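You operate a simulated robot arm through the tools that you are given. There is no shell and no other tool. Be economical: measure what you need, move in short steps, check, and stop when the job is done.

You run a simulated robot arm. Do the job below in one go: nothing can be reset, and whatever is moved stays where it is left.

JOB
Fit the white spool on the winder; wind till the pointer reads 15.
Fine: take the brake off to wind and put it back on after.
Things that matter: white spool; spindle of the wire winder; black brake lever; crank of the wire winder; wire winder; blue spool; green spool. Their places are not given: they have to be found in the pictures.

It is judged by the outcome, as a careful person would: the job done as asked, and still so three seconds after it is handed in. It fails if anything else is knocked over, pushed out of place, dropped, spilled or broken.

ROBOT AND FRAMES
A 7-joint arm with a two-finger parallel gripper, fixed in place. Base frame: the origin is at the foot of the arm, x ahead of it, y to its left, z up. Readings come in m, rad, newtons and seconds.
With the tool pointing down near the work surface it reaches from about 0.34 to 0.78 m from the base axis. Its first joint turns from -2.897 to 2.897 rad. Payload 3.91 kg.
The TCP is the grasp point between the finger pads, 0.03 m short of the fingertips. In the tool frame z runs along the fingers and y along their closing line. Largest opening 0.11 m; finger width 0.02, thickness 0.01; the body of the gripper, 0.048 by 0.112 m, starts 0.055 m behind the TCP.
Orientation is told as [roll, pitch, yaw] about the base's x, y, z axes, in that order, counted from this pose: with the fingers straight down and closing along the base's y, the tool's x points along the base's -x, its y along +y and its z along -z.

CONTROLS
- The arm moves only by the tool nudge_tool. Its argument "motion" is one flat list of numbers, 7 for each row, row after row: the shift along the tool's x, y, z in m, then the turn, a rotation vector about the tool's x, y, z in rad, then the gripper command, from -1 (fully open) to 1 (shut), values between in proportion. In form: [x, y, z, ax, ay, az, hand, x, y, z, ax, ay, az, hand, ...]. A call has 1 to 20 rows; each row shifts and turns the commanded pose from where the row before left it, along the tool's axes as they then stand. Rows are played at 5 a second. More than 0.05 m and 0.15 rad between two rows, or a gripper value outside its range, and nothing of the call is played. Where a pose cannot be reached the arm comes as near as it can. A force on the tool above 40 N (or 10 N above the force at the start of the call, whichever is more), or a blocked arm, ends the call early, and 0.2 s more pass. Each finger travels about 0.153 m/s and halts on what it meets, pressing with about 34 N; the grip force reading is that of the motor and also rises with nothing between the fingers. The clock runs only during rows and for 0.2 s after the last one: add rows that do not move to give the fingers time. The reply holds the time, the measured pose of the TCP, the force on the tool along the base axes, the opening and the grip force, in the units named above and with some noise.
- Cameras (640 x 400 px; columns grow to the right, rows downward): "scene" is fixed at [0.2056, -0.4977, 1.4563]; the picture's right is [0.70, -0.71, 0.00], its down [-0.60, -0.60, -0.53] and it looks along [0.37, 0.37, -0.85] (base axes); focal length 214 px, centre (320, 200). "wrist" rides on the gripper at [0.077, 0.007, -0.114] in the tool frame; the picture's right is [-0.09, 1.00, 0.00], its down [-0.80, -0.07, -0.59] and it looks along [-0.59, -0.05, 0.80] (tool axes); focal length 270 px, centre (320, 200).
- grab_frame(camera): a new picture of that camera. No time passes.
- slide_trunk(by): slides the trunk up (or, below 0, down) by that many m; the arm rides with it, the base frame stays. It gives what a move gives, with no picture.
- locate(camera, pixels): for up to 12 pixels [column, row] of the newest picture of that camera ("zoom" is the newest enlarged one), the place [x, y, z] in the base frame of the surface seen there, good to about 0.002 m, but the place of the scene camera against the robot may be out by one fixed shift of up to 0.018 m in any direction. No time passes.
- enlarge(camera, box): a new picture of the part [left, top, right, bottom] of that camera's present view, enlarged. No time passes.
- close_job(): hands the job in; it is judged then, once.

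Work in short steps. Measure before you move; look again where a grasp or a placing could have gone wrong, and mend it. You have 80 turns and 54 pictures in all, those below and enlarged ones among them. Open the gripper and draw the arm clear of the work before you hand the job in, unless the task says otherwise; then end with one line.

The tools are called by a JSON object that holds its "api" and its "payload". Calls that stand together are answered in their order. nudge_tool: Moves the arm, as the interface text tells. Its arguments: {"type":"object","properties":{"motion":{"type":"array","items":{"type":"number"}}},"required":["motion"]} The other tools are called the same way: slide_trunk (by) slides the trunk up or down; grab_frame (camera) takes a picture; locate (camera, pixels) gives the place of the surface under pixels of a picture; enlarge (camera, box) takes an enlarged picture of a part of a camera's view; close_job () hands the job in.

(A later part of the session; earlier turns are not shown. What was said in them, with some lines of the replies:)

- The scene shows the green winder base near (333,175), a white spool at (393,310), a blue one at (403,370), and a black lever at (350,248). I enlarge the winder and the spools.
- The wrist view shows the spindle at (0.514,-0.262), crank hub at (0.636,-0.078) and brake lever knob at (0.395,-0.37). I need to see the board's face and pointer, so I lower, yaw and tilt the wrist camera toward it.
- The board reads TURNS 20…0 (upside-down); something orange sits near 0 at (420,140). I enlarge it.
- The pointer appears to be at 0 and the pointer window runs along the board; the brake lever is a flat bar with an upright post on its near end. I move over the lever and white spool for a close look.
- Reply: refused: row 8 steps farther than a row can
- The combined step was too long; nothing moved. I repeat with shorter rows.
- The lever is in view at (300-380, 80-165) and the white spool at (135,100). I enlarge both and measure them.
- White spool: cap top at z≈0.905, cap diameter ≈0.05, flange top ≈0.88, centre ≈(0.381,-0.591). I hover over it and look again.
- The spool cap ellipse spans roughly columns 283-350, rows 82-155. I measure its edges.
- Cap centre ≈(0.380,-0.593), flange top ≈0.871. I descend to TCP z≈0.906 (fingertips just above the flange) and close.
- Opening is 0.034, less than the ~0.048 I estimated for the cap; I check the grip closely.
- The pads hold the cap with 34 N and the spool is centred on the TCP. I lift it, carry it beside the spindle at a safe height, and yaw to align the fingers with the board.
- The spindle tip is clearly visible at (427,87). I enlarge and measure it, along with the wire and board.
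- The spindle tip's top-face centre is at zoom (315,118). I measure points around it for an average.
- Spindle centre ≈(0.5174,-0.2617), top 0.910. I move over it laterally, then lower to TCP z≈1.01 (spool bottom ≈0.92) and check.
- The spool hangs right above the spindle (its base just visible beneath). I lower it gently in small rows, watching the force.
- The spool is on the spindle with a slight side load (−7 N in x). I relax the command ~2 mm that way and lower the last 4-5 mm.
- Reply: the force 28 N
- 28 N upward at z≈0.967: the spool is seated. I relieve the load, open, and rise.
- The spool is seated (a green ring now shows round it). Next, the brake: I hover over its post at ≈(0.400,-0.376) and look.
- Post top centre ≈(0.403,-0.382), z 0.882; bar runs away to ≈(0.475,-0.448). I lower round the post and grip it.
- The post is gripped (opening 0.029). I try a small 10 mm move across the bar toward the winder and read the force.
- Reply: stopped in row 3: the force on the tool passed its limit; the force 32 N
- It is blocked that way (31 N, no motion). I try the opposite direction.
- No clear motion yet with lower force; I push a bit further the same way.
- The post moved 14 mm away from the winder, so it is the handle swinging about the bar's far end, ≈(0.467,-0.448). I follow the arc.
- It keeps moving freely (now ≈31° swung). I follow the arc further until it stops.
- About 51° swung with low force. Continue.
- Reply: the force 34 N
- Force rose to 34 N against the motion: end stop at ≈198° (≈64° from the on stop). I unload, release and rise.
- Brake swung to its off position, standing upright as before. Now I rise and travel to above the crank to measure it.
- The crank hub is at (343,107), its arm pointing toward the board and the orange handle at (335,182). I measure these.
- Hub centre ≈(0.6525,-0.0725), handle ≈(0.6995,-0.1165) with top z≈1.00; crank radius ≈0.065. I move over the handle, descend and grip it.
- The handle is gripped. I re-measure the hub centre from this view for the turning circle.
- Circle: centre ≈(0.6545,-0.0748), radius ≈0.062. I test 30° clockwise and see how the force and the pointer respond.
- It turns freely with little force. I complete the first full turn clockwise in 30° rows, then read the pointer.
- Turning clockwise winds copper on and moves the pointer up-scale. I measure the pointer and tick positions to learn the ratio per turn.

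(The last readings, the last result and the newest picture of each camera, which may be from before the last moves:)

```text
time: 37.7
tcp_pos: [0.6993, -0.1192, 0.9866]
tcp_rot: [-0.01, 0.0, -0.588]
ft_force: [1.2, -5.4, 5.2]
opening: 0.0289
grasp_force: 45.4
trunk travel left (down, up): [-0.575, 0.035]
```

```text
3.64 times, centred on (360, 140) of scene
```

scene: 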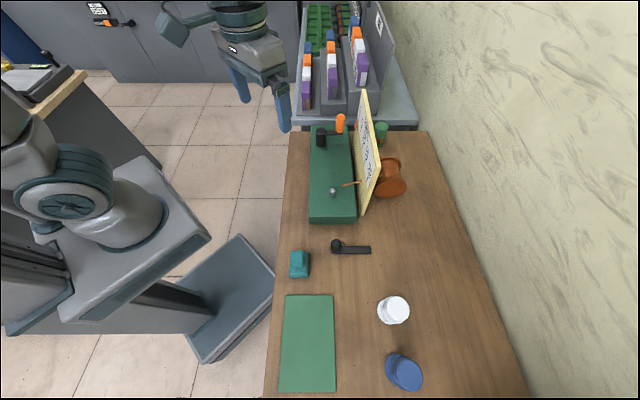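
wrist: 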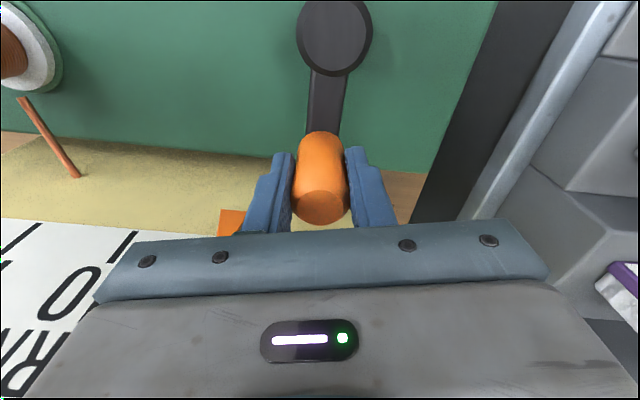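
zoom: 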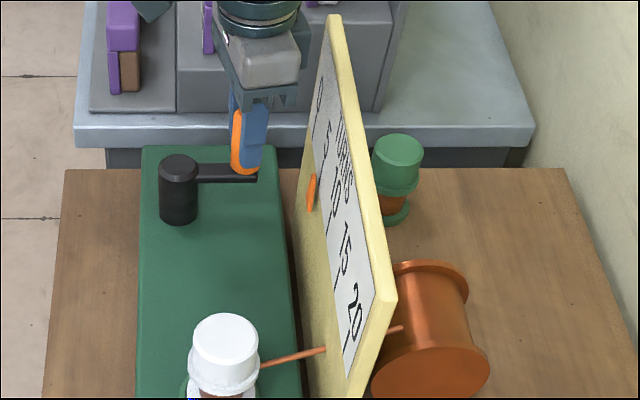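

Ticks are 0.0625 m per 5 units; the pointer (0.698,-0.2005) now reads ≈5, so one crank turn gives ≈5 and 3 turns in total are needed. I turn 600° more, then finish finely.

{"api": "nudge_tool", "payload": {"motion": [0.01369, -0.02891, 0, 0, 0, 0, 1, 0.02632, -0.01819, 0, 0, 0, 0, 1, 0.03188, -0.00259, 0, 0, 0, 0, 1, 0.02891, 0.01369, 0, 0, 0, 0, 1, 0.01819, 0.02632, 0, 0, 0, 0, 1, 0.00259, 0.03188, 0, 0, 0, 0, 1, -0.01369, 0.02891, 0, 0, 0, 0, 1, -0.02632, 0.01819, 0, 0, 0, 0, 1, -0.03188, 0.00259, 0, 0, 0, 0, 1, -0.02891, -0.01369, 0, 0, 0, 0, 1, -0.01819, -0.02632, 0, 0, 0, 0, 1, -0.00259, -0.03188, 0, 0, 0, 0, 1, 0.01369, -0.02891, 0, 0, 0, 0, 1, 0.02632, -0.01819, 0, 0, 0, 0, 1, 0.03188, -0.00259, 0, 0, 0, 0, 1, 0.02891, 0.01369, 0, 0, 0, 0, 1, 0.01819, 0.02632, 0, 0, 0, 0, 1, 0.00259, 0.03188, 0, 0, 0, 0, 1, -0.01369, 0.02891, 0, 0, 0, 0, 1]}}

{"api": "grab_frame", "payload": {"camera": "wrist"}}

```text
time: 41.7
tcp_pos: [0.6408, -0.0101, 0.9866]
tcp_rot: [-0.002, -0.004, -0.583]
ft_force: [-1.6, 24.1, -2.8]
opening: 0.0288
grasp_force: 45.0
trunk travel left (down, up): [-0.575, 0.035]
```

```text
18 pictures are left
```

wrist: 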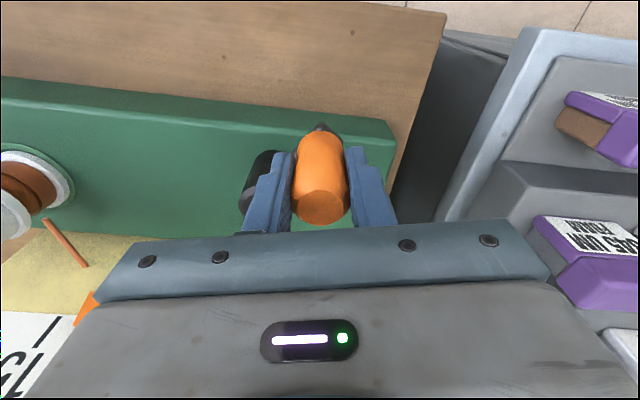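

At θ≈102°, pointer near 13. I play the remaining five 30° rows back to the starting crank angle and check.

{"api": "nudge_tool", "payload": {"motion": [-0.02632, 0.01819, 0, 0, 0, 0, 1, -0.03188, 0.00259, 0, 0, 0, 0, 1, -0.02891, -0.01369, 0, 0, 0, 0, 1, -0.01819, -0.02632, 0, 0, 0, 0, 1, -0.00259, -0.03188, 0, 0, 0, 0, 1, 0, 0, 0, 0, 0, 0, 1]}}

{"api": "grab_frame", "payload": {"camera": "wrist"}}

{"api": "enlarge", "payload": {"camera": "scene", "box": [335, 85, 385, 225]}}

```text
time: 43.1
tcp_pos: [0.6988, -0.1181, 0.9874]
tcp_rot: [-0.011, -0.001, -0.587]
ft_force: [0.7, -4.2, 9.2]
opening: 0.029
grasp_force: 44.8
trunk travel left (down, up): [-0.575, 0.035]
```

```text
17 pictures are left
```

wrist: 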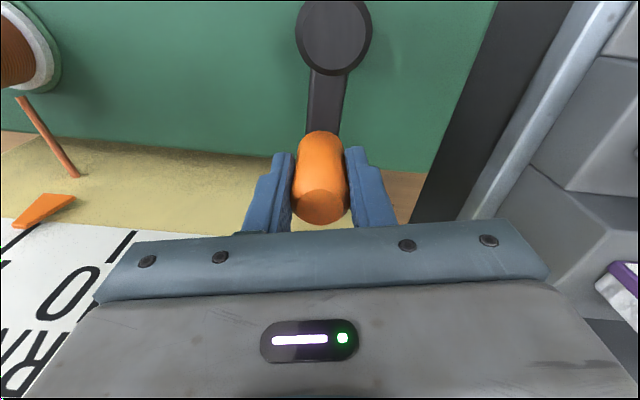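

```text
2.86 times, centred on (360, 155) of scene
```

zoom: 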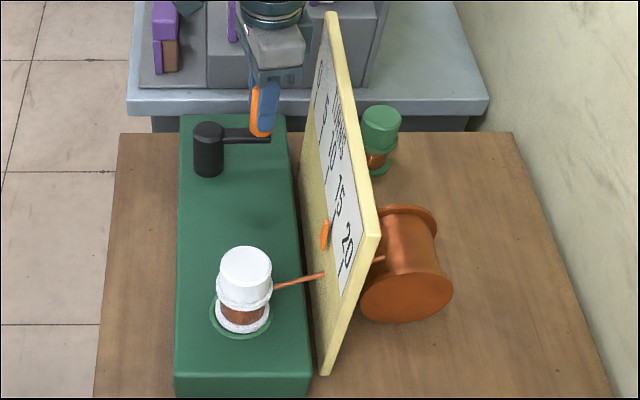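

The pointer tip at (17,227) is now right at the 15 tick. I enlarge to check precisely.

{"api": "enlarge", "payload": {"camera": "wrist", "box": [0, 180, 100, 300]}}

{"api": "locate", "payload": {"camera": "wrist", "pixels": [[60, 200], [45, 210], [30, 218], [20, 226], [30, 236], [15, 248], [130, 238], [120, 250]]}}

```text
3.33 times, centred on (50, 240) of wrist
```

zoom: 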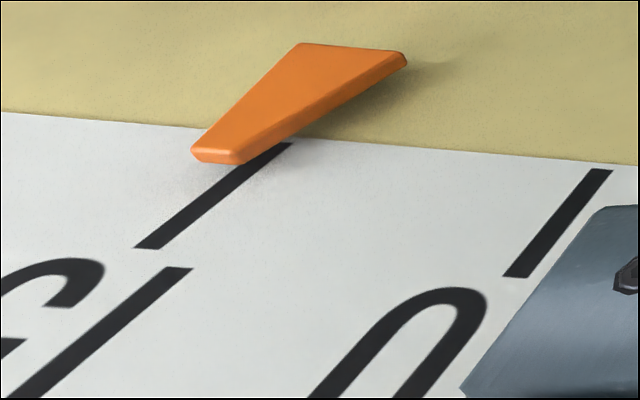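

```text
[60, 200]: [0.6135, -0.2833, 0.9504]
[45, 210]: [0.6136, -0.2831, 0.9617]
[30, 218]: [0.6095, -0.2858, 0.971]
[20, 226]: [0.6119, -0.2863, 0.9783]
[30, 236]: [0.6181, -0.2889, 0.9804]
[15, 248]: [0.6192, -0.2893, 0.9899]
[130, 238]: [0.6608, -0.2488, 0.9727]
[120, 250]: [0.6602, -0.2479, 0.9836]
```

The tip seems aligned but the view is oblique (pointer stands ~8 mm off the board). I release the handle, rise, and view the 15 mark face-on.

{"api": "nudge_tool", "payload": {"motion": [0, 0, 0, 0, 0, 0, 0, 0, 0, 0, 0, 0, 0, -0.2, 0, 0, 0, 0, 0, 0, -0.2, 0, 0, -0.04, 0, 0, 0, -0.2, 0, 0, -0.045, 0, 0, 0, -0.2, 0, 0, -0.045, 0, 0, 0, -0.2, 0.0344, -0.0233, 0, 0, 0, 0, -0.2, 0.0344, -0.0233, 0, 0, 0, 0, -0.2, 0.0344, -0.0233, 0, 0, 0, 0, -0.2, 0.0344, -0.0233, 0, 0, 0, 0, -0.2, 0.0344, -0.0233, 0, 0, 0, 0, -0.2, 0.0344, -0.0233, 0, 0, 0, 0, -0.2, 0, 0, 0, 0, -0.15, 0, -0.2, 0, 0, 0, 0, -0.15, 0, -0.2, 0, 0, 0, 0, -0.15, 0, -0.2, 0, 0, 0, 0, 0, 0, -0.2]}}

{"api": "grab_frame", "payload": {"camera": "wrist"}}

```text
time: 46.5
tcp_pos: [0.4505, -0.1177, 1.1175]
tcp_rot: [-0.007, -0.452, -0.583]
ft_force: [0.4, -0.2, -0.8]
opening: 0.0663
grasp_force: 0.2
trunk travel left (down, up): [-0.575, 0.035]
```

```text
14 pictures are left
```

wrist: 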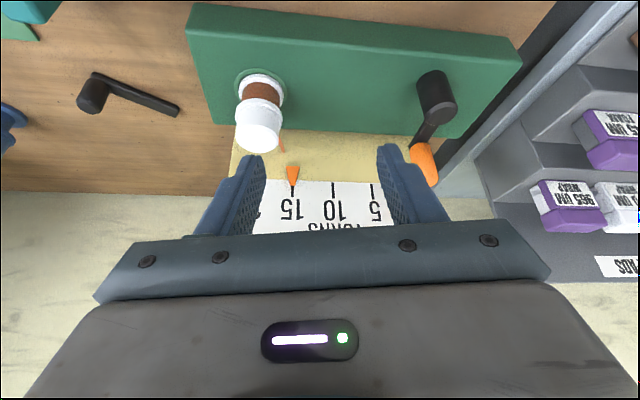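

{"api": "enlarge", "payload": {"camera": "wrist", "box": [255, 155, 335, 235]}}

```text
5.00 times, centred on (295, 195) of wrist
```

zoom: 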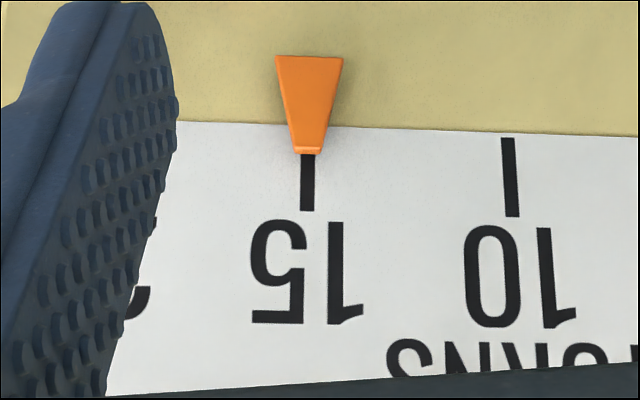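

Face-on the pointer tip (308,150) sits on the 15 tick (307,185): reads 15.0. Now I level the tool and return above the brake post.

{"api": "nudge_tool", "payload": {"motion": [0, 0, 0, 0, 0.15, 0, -0.2, 0, 0, 0, 0, 0.15, 0, -0.2, 0, 0, 0, 0, 0.15, 0, -0.2, -0.0158, -0.0374, 0, 0, 0, 0, -0.2, -0.0158, -0.0374, 0, 0, 0, 0, -0.2, -0.0158, -0.0374, 0, 0, 0, 0, -0.2, -0.0158, -0.0374, 0, 0, 0, 0, -0.2, -0.0158, -0.0374, 0, 0, 0, 0, -0.2, -0.0158, -0.0374, 0, 0, 0, 0, -0.2, -0.0158, -0.0374, 0, 0, 0, 0, -0.2, -0.0158, -0.0374, 0, 0, 0, 0, -0.2, -0.0158, -0.0374, 0, 0, 0, 0, -0.2, 0, 0, 0.045, 0, 0, 0, -0.2, 0, 0, 0.045, 0, 0, 0, -0.2, 0, 0, 0, 0, 0, 0, -0.2]}}

{"api": "enlarge", "payload": {"camera": "wrist", "box": [230, 40, 410, 240]}}

{"api": "locate", "payload": {"camera": "zoom", "pixels": [[320, 160], [300, 160], [340, 160], [320, 140], [320, 180], [310, 130], [320, 110]]}}

```text
time: 49.7
tcp_pos: [0.3842, -0.477, 1.0282]
tcp_rot: [-0.007, -0.003, -0.585]
ft_force: [-0.1, 0.6, -0.4]
opening: 0.0661
grasp_force: 0.0
trunk travel left (down, up): [-0.575, 0.035]
```

```text
2.00 times, centred on (320, 140) of wrist
```

zoom: 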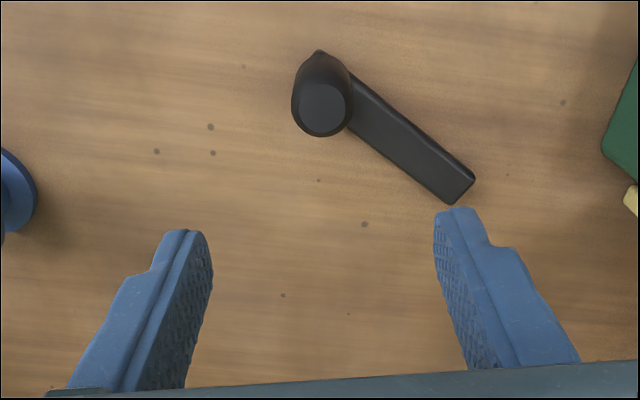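

```text
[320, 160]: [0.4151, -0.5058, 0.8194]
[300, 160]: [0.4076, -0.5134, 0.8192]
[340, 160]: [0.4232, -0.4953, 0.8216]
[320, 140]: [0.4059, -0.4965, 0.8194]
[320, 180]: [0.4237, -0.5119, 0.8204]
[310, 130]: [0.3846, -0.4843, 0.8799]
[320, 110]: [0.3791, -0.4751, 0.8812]
```

Post centre ≈(0.380,-0.475). I descend, grip it and start swinging back along the arc.

{"api": "nudge_tool", "payload": {"motion": [0.0035, 0, 0, 0, 0, 0, -0.2, 0, 0, 0.04, 0, 0, 0, -0.2, 0, 0, 0.04, 0, 0, 0, -0.2, 0, 0, 0.04, 0, 0, 0, -0.2, 0, 0, 0.032, 0, 0, 0, -0.2, 0, 0, 0, 0, 0, 0, -0.2, 0, 0, 0, 0, 0, 0, 1, 0, 0, 0, 0, 0, 0, 1, 0, 0, 0, 0, 0, 0, 1]}}

{"api": "nudge_tool", "payload": {"motion": [0.0075, 0.0067, 0, 0, 0, 0, 1, 0.0067, 0.0075, 0, 0, 0, 0, 1, 0.0058, 0.0082, 0, 0, 0, 0, 1, 0.0049, 0.0088, 0, 0, 0, 0, 1, 0.0039, 0.0093, 0, 0, 0, 0, 1, 0, 0, 0, 0, 0, 0, 1]}}

```text
time: 51.7
tcp_pos: [0.3816, -0.4752, 0.8783]
tcp_rot: [-0.008, -0.001, -0.584]
ft_force: [0.5, 4.4, 0.1]
opening: 0.0289
grasp_force: 44.8
trunk travel left (down, up): [-0.575, 0.035]
```

```text
time: 53.1
tcp_pos: [0.377, -0.4248, 0.8783]
tcp_rot: [-0.004, 0.002, -0.585]
ft_force: [-12.3, 0.5, 7.4]
opening: 0.0293
grasp_force: 44.7
trunk travel left (down, up): [-0.575, 0.035]
```

The lever follows (now ≈165°). I continue toward the on stop with a slight inward correction.

{"api": "nudge_tool", "payload": {"motion": [0.0003, 0.0105, 0, 0, 0, 0, 1, 0.0017, 0.0099, 0, 0, 0, 0, 1, 0.0006, 0.01, 0, 0, 0, 0, 1, -0.0005, 0.01, 0, 0, 0, 0, 1, 0, 0, 0, 0, 0, 0, 1]}}

```text
time: 54.3
tcp_pos: [0.4005, -0.3906, 0.8779]
tcp_rot: [-0.005, -0.004, -0.583]
ft_force: [-3.2, 4.3, 1.7]
opening: 0.0293
grasp_force: 45.2
trunk travel left (down, up): [-0.575, 0.035]
```

About 10 mm left to the original place (0.403,-0.381). I continue until the stop pushes back.

{"api": "nudge_tool", "payload": {"motion": [-0.0014, 0.007, 0, 0, 0, 0, 1, -0.0014, 0.006, 0, 0, 0, 0, 1, 0, 0, 0, 0, 0, 0, 1]}}

```text
time: 55.1
tcp_pos: [0.4088, -0.385, 0.8768]
tcp_rot: [-0.008, -0.004, -0.584]
ft_force: [-6.4, -7.5, 5.1]
opening: 0.0288
grasp_force: 44.9
trunk travel left (down, up): [-0.575, 0.035]
```

Angle matches the original and opposing force is building. One more small push to be sure it is against the stop.

{"api": "nudge_tool", "payload": {"motion": [0, 0.004, 0, 0, 0, 0, 1, 0, 0.004, 0, 0, 0, 0, 1, 0, 0, 0, 0, 0, 0, 1]}}

```text
time: 55.8
tcp_pos: [0.4085, -0.3849, 0.8776]
tcp_rot: [-0.018, -0.004, -0.588]
ft_force: [-16.4, -21.3, -0.7]
opening: 0.0295
grasp_force: 45.2
trunk travel left (down, up): [-0.575, 0.035]
stopped in row 3: the force on the tool passed its limit (the readings are from after the stop); the commanded pose is now the measured one
```

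It is at the on stop (no motion, 27 N). I release, rise clear, and look.

{"api": "nudge_tool", "payload": {"motion": [0, 0, 0, 0, 0, 0, 0.5, 0, 0, 0, 0, 0, 0, 0, 0, 0, 0, 0, 0, 0, -0.2, 0, 0, 0, 0, 0, 0, -0.2, 0, 0, -0.04, 0, 0, 0, -0.2, 0, 0, -0.045, 0, 0, 0, -0.2, 0, 0, -0.045, 0, 0, 0, -0.2, 0, 0, -0.045, 0, 0, 0, -0.2, 0, 0, -0.045, 0, 0, 0, -0.2, 0.045, 0, 0, 0, 0, 0, -0.2, 0, 0, 0, 0, 0, 0, -0.2]}}

{"api": "grab_frame", "payload": {"camera": "wrist"}}

{"api": "grab_frame", "payload": {"camera": "scene"}}

```text
time: 58.2
tcp_pos: [0.3755, -0.3504, 1.0986]
tcp_rot: [-0.014, -0.004, -0.584]
ft_force: [-0.3, -0.7, 0.3]
opening: 0.0661
grasp_force: 0.1
trunk travel left (down, up): [-0.575, 0.035]
```

```text
11 pictures are left
```

wrist: 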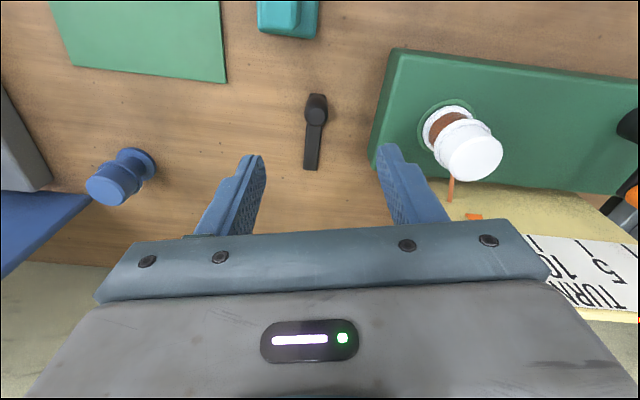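

```text
10 pictures are left
```

scene: 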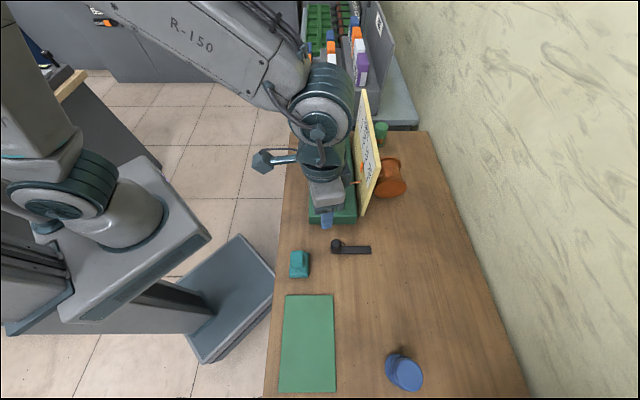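

The lever is back in its starting place and the blue spool is untouched. I draw the arm clear and confirm the pointer once more.

{"api": "nudge_tool", "payload": {"motion": [0.017, 0.0347, -0.005, 0, 0, 0, -1, 0.017, 0.0347, -0.005, 0, 0, 0, -1, 0.017, 0.0347, -0.005, 0, 0, 0, -1, 0.017, 0.0347, -0.005, 0, 0, 0, -1, 0.017, 0.0347, -0.005, 0, 0, 0, -1, 0.017, 0.0347, -0.005, 0, 0, 0, -1, 0, 0, 0, 0, -0.15, 0, -1, 0, 0, 0, 0, -0.15, 0, -1, 0, 0, 0, 0, -0.15, 0, -1, 0, 0, 0, 0, 0, 0, -1]}}

{"api": "grab_frame", "payload": {"camera": "wrist"}}

{"api": "enlarge", "payload": {"camera": "wrist", "box": [240, 130, 360, 230]}}

```text
time: 60.4
tcp_pos: [0.4059, -0.1211, 1.1254]
tcp_rot: [-0.016, -0.456, -0.578]
ft_force: [-0.4, 0.1, 0.1]
opening: 0.1102
grasp_force: 0.0
trunk travel left (down, up): [-0.575, 0.035]
```

```text
9 pictures are left
```

wrist: 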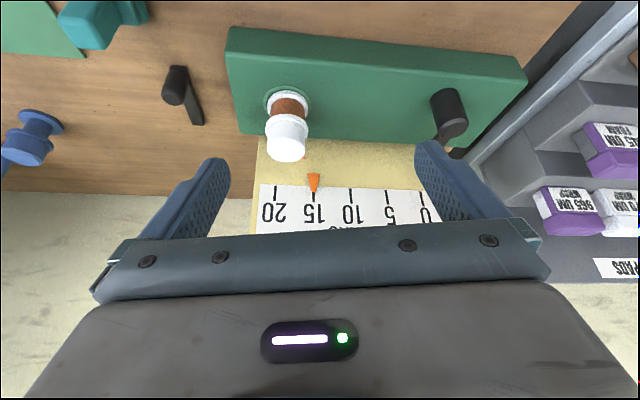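

```text
4.00 times, centred on (300, 180) of wrist
```

zoom: 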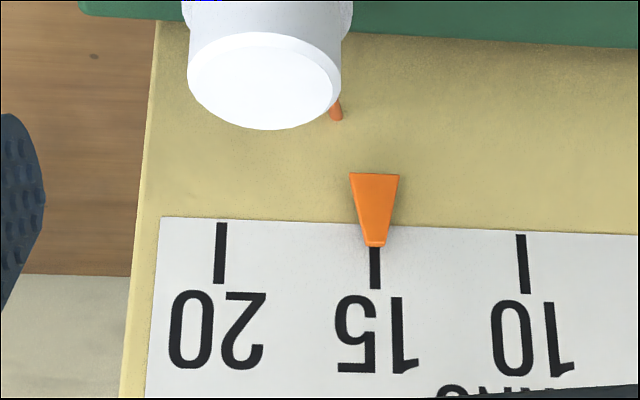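

The pointer sits on 15, the spool is on the spindle with wire wound, the brake is back on, and the gripper is open and clear. I hand the job in.

{"api": "close_job", "payload": {}}

```text
The job is handed in.
```

The white spool is on the winder's spindle and wound until the pointer reads 15. The brake is back on and nothing else was moved.
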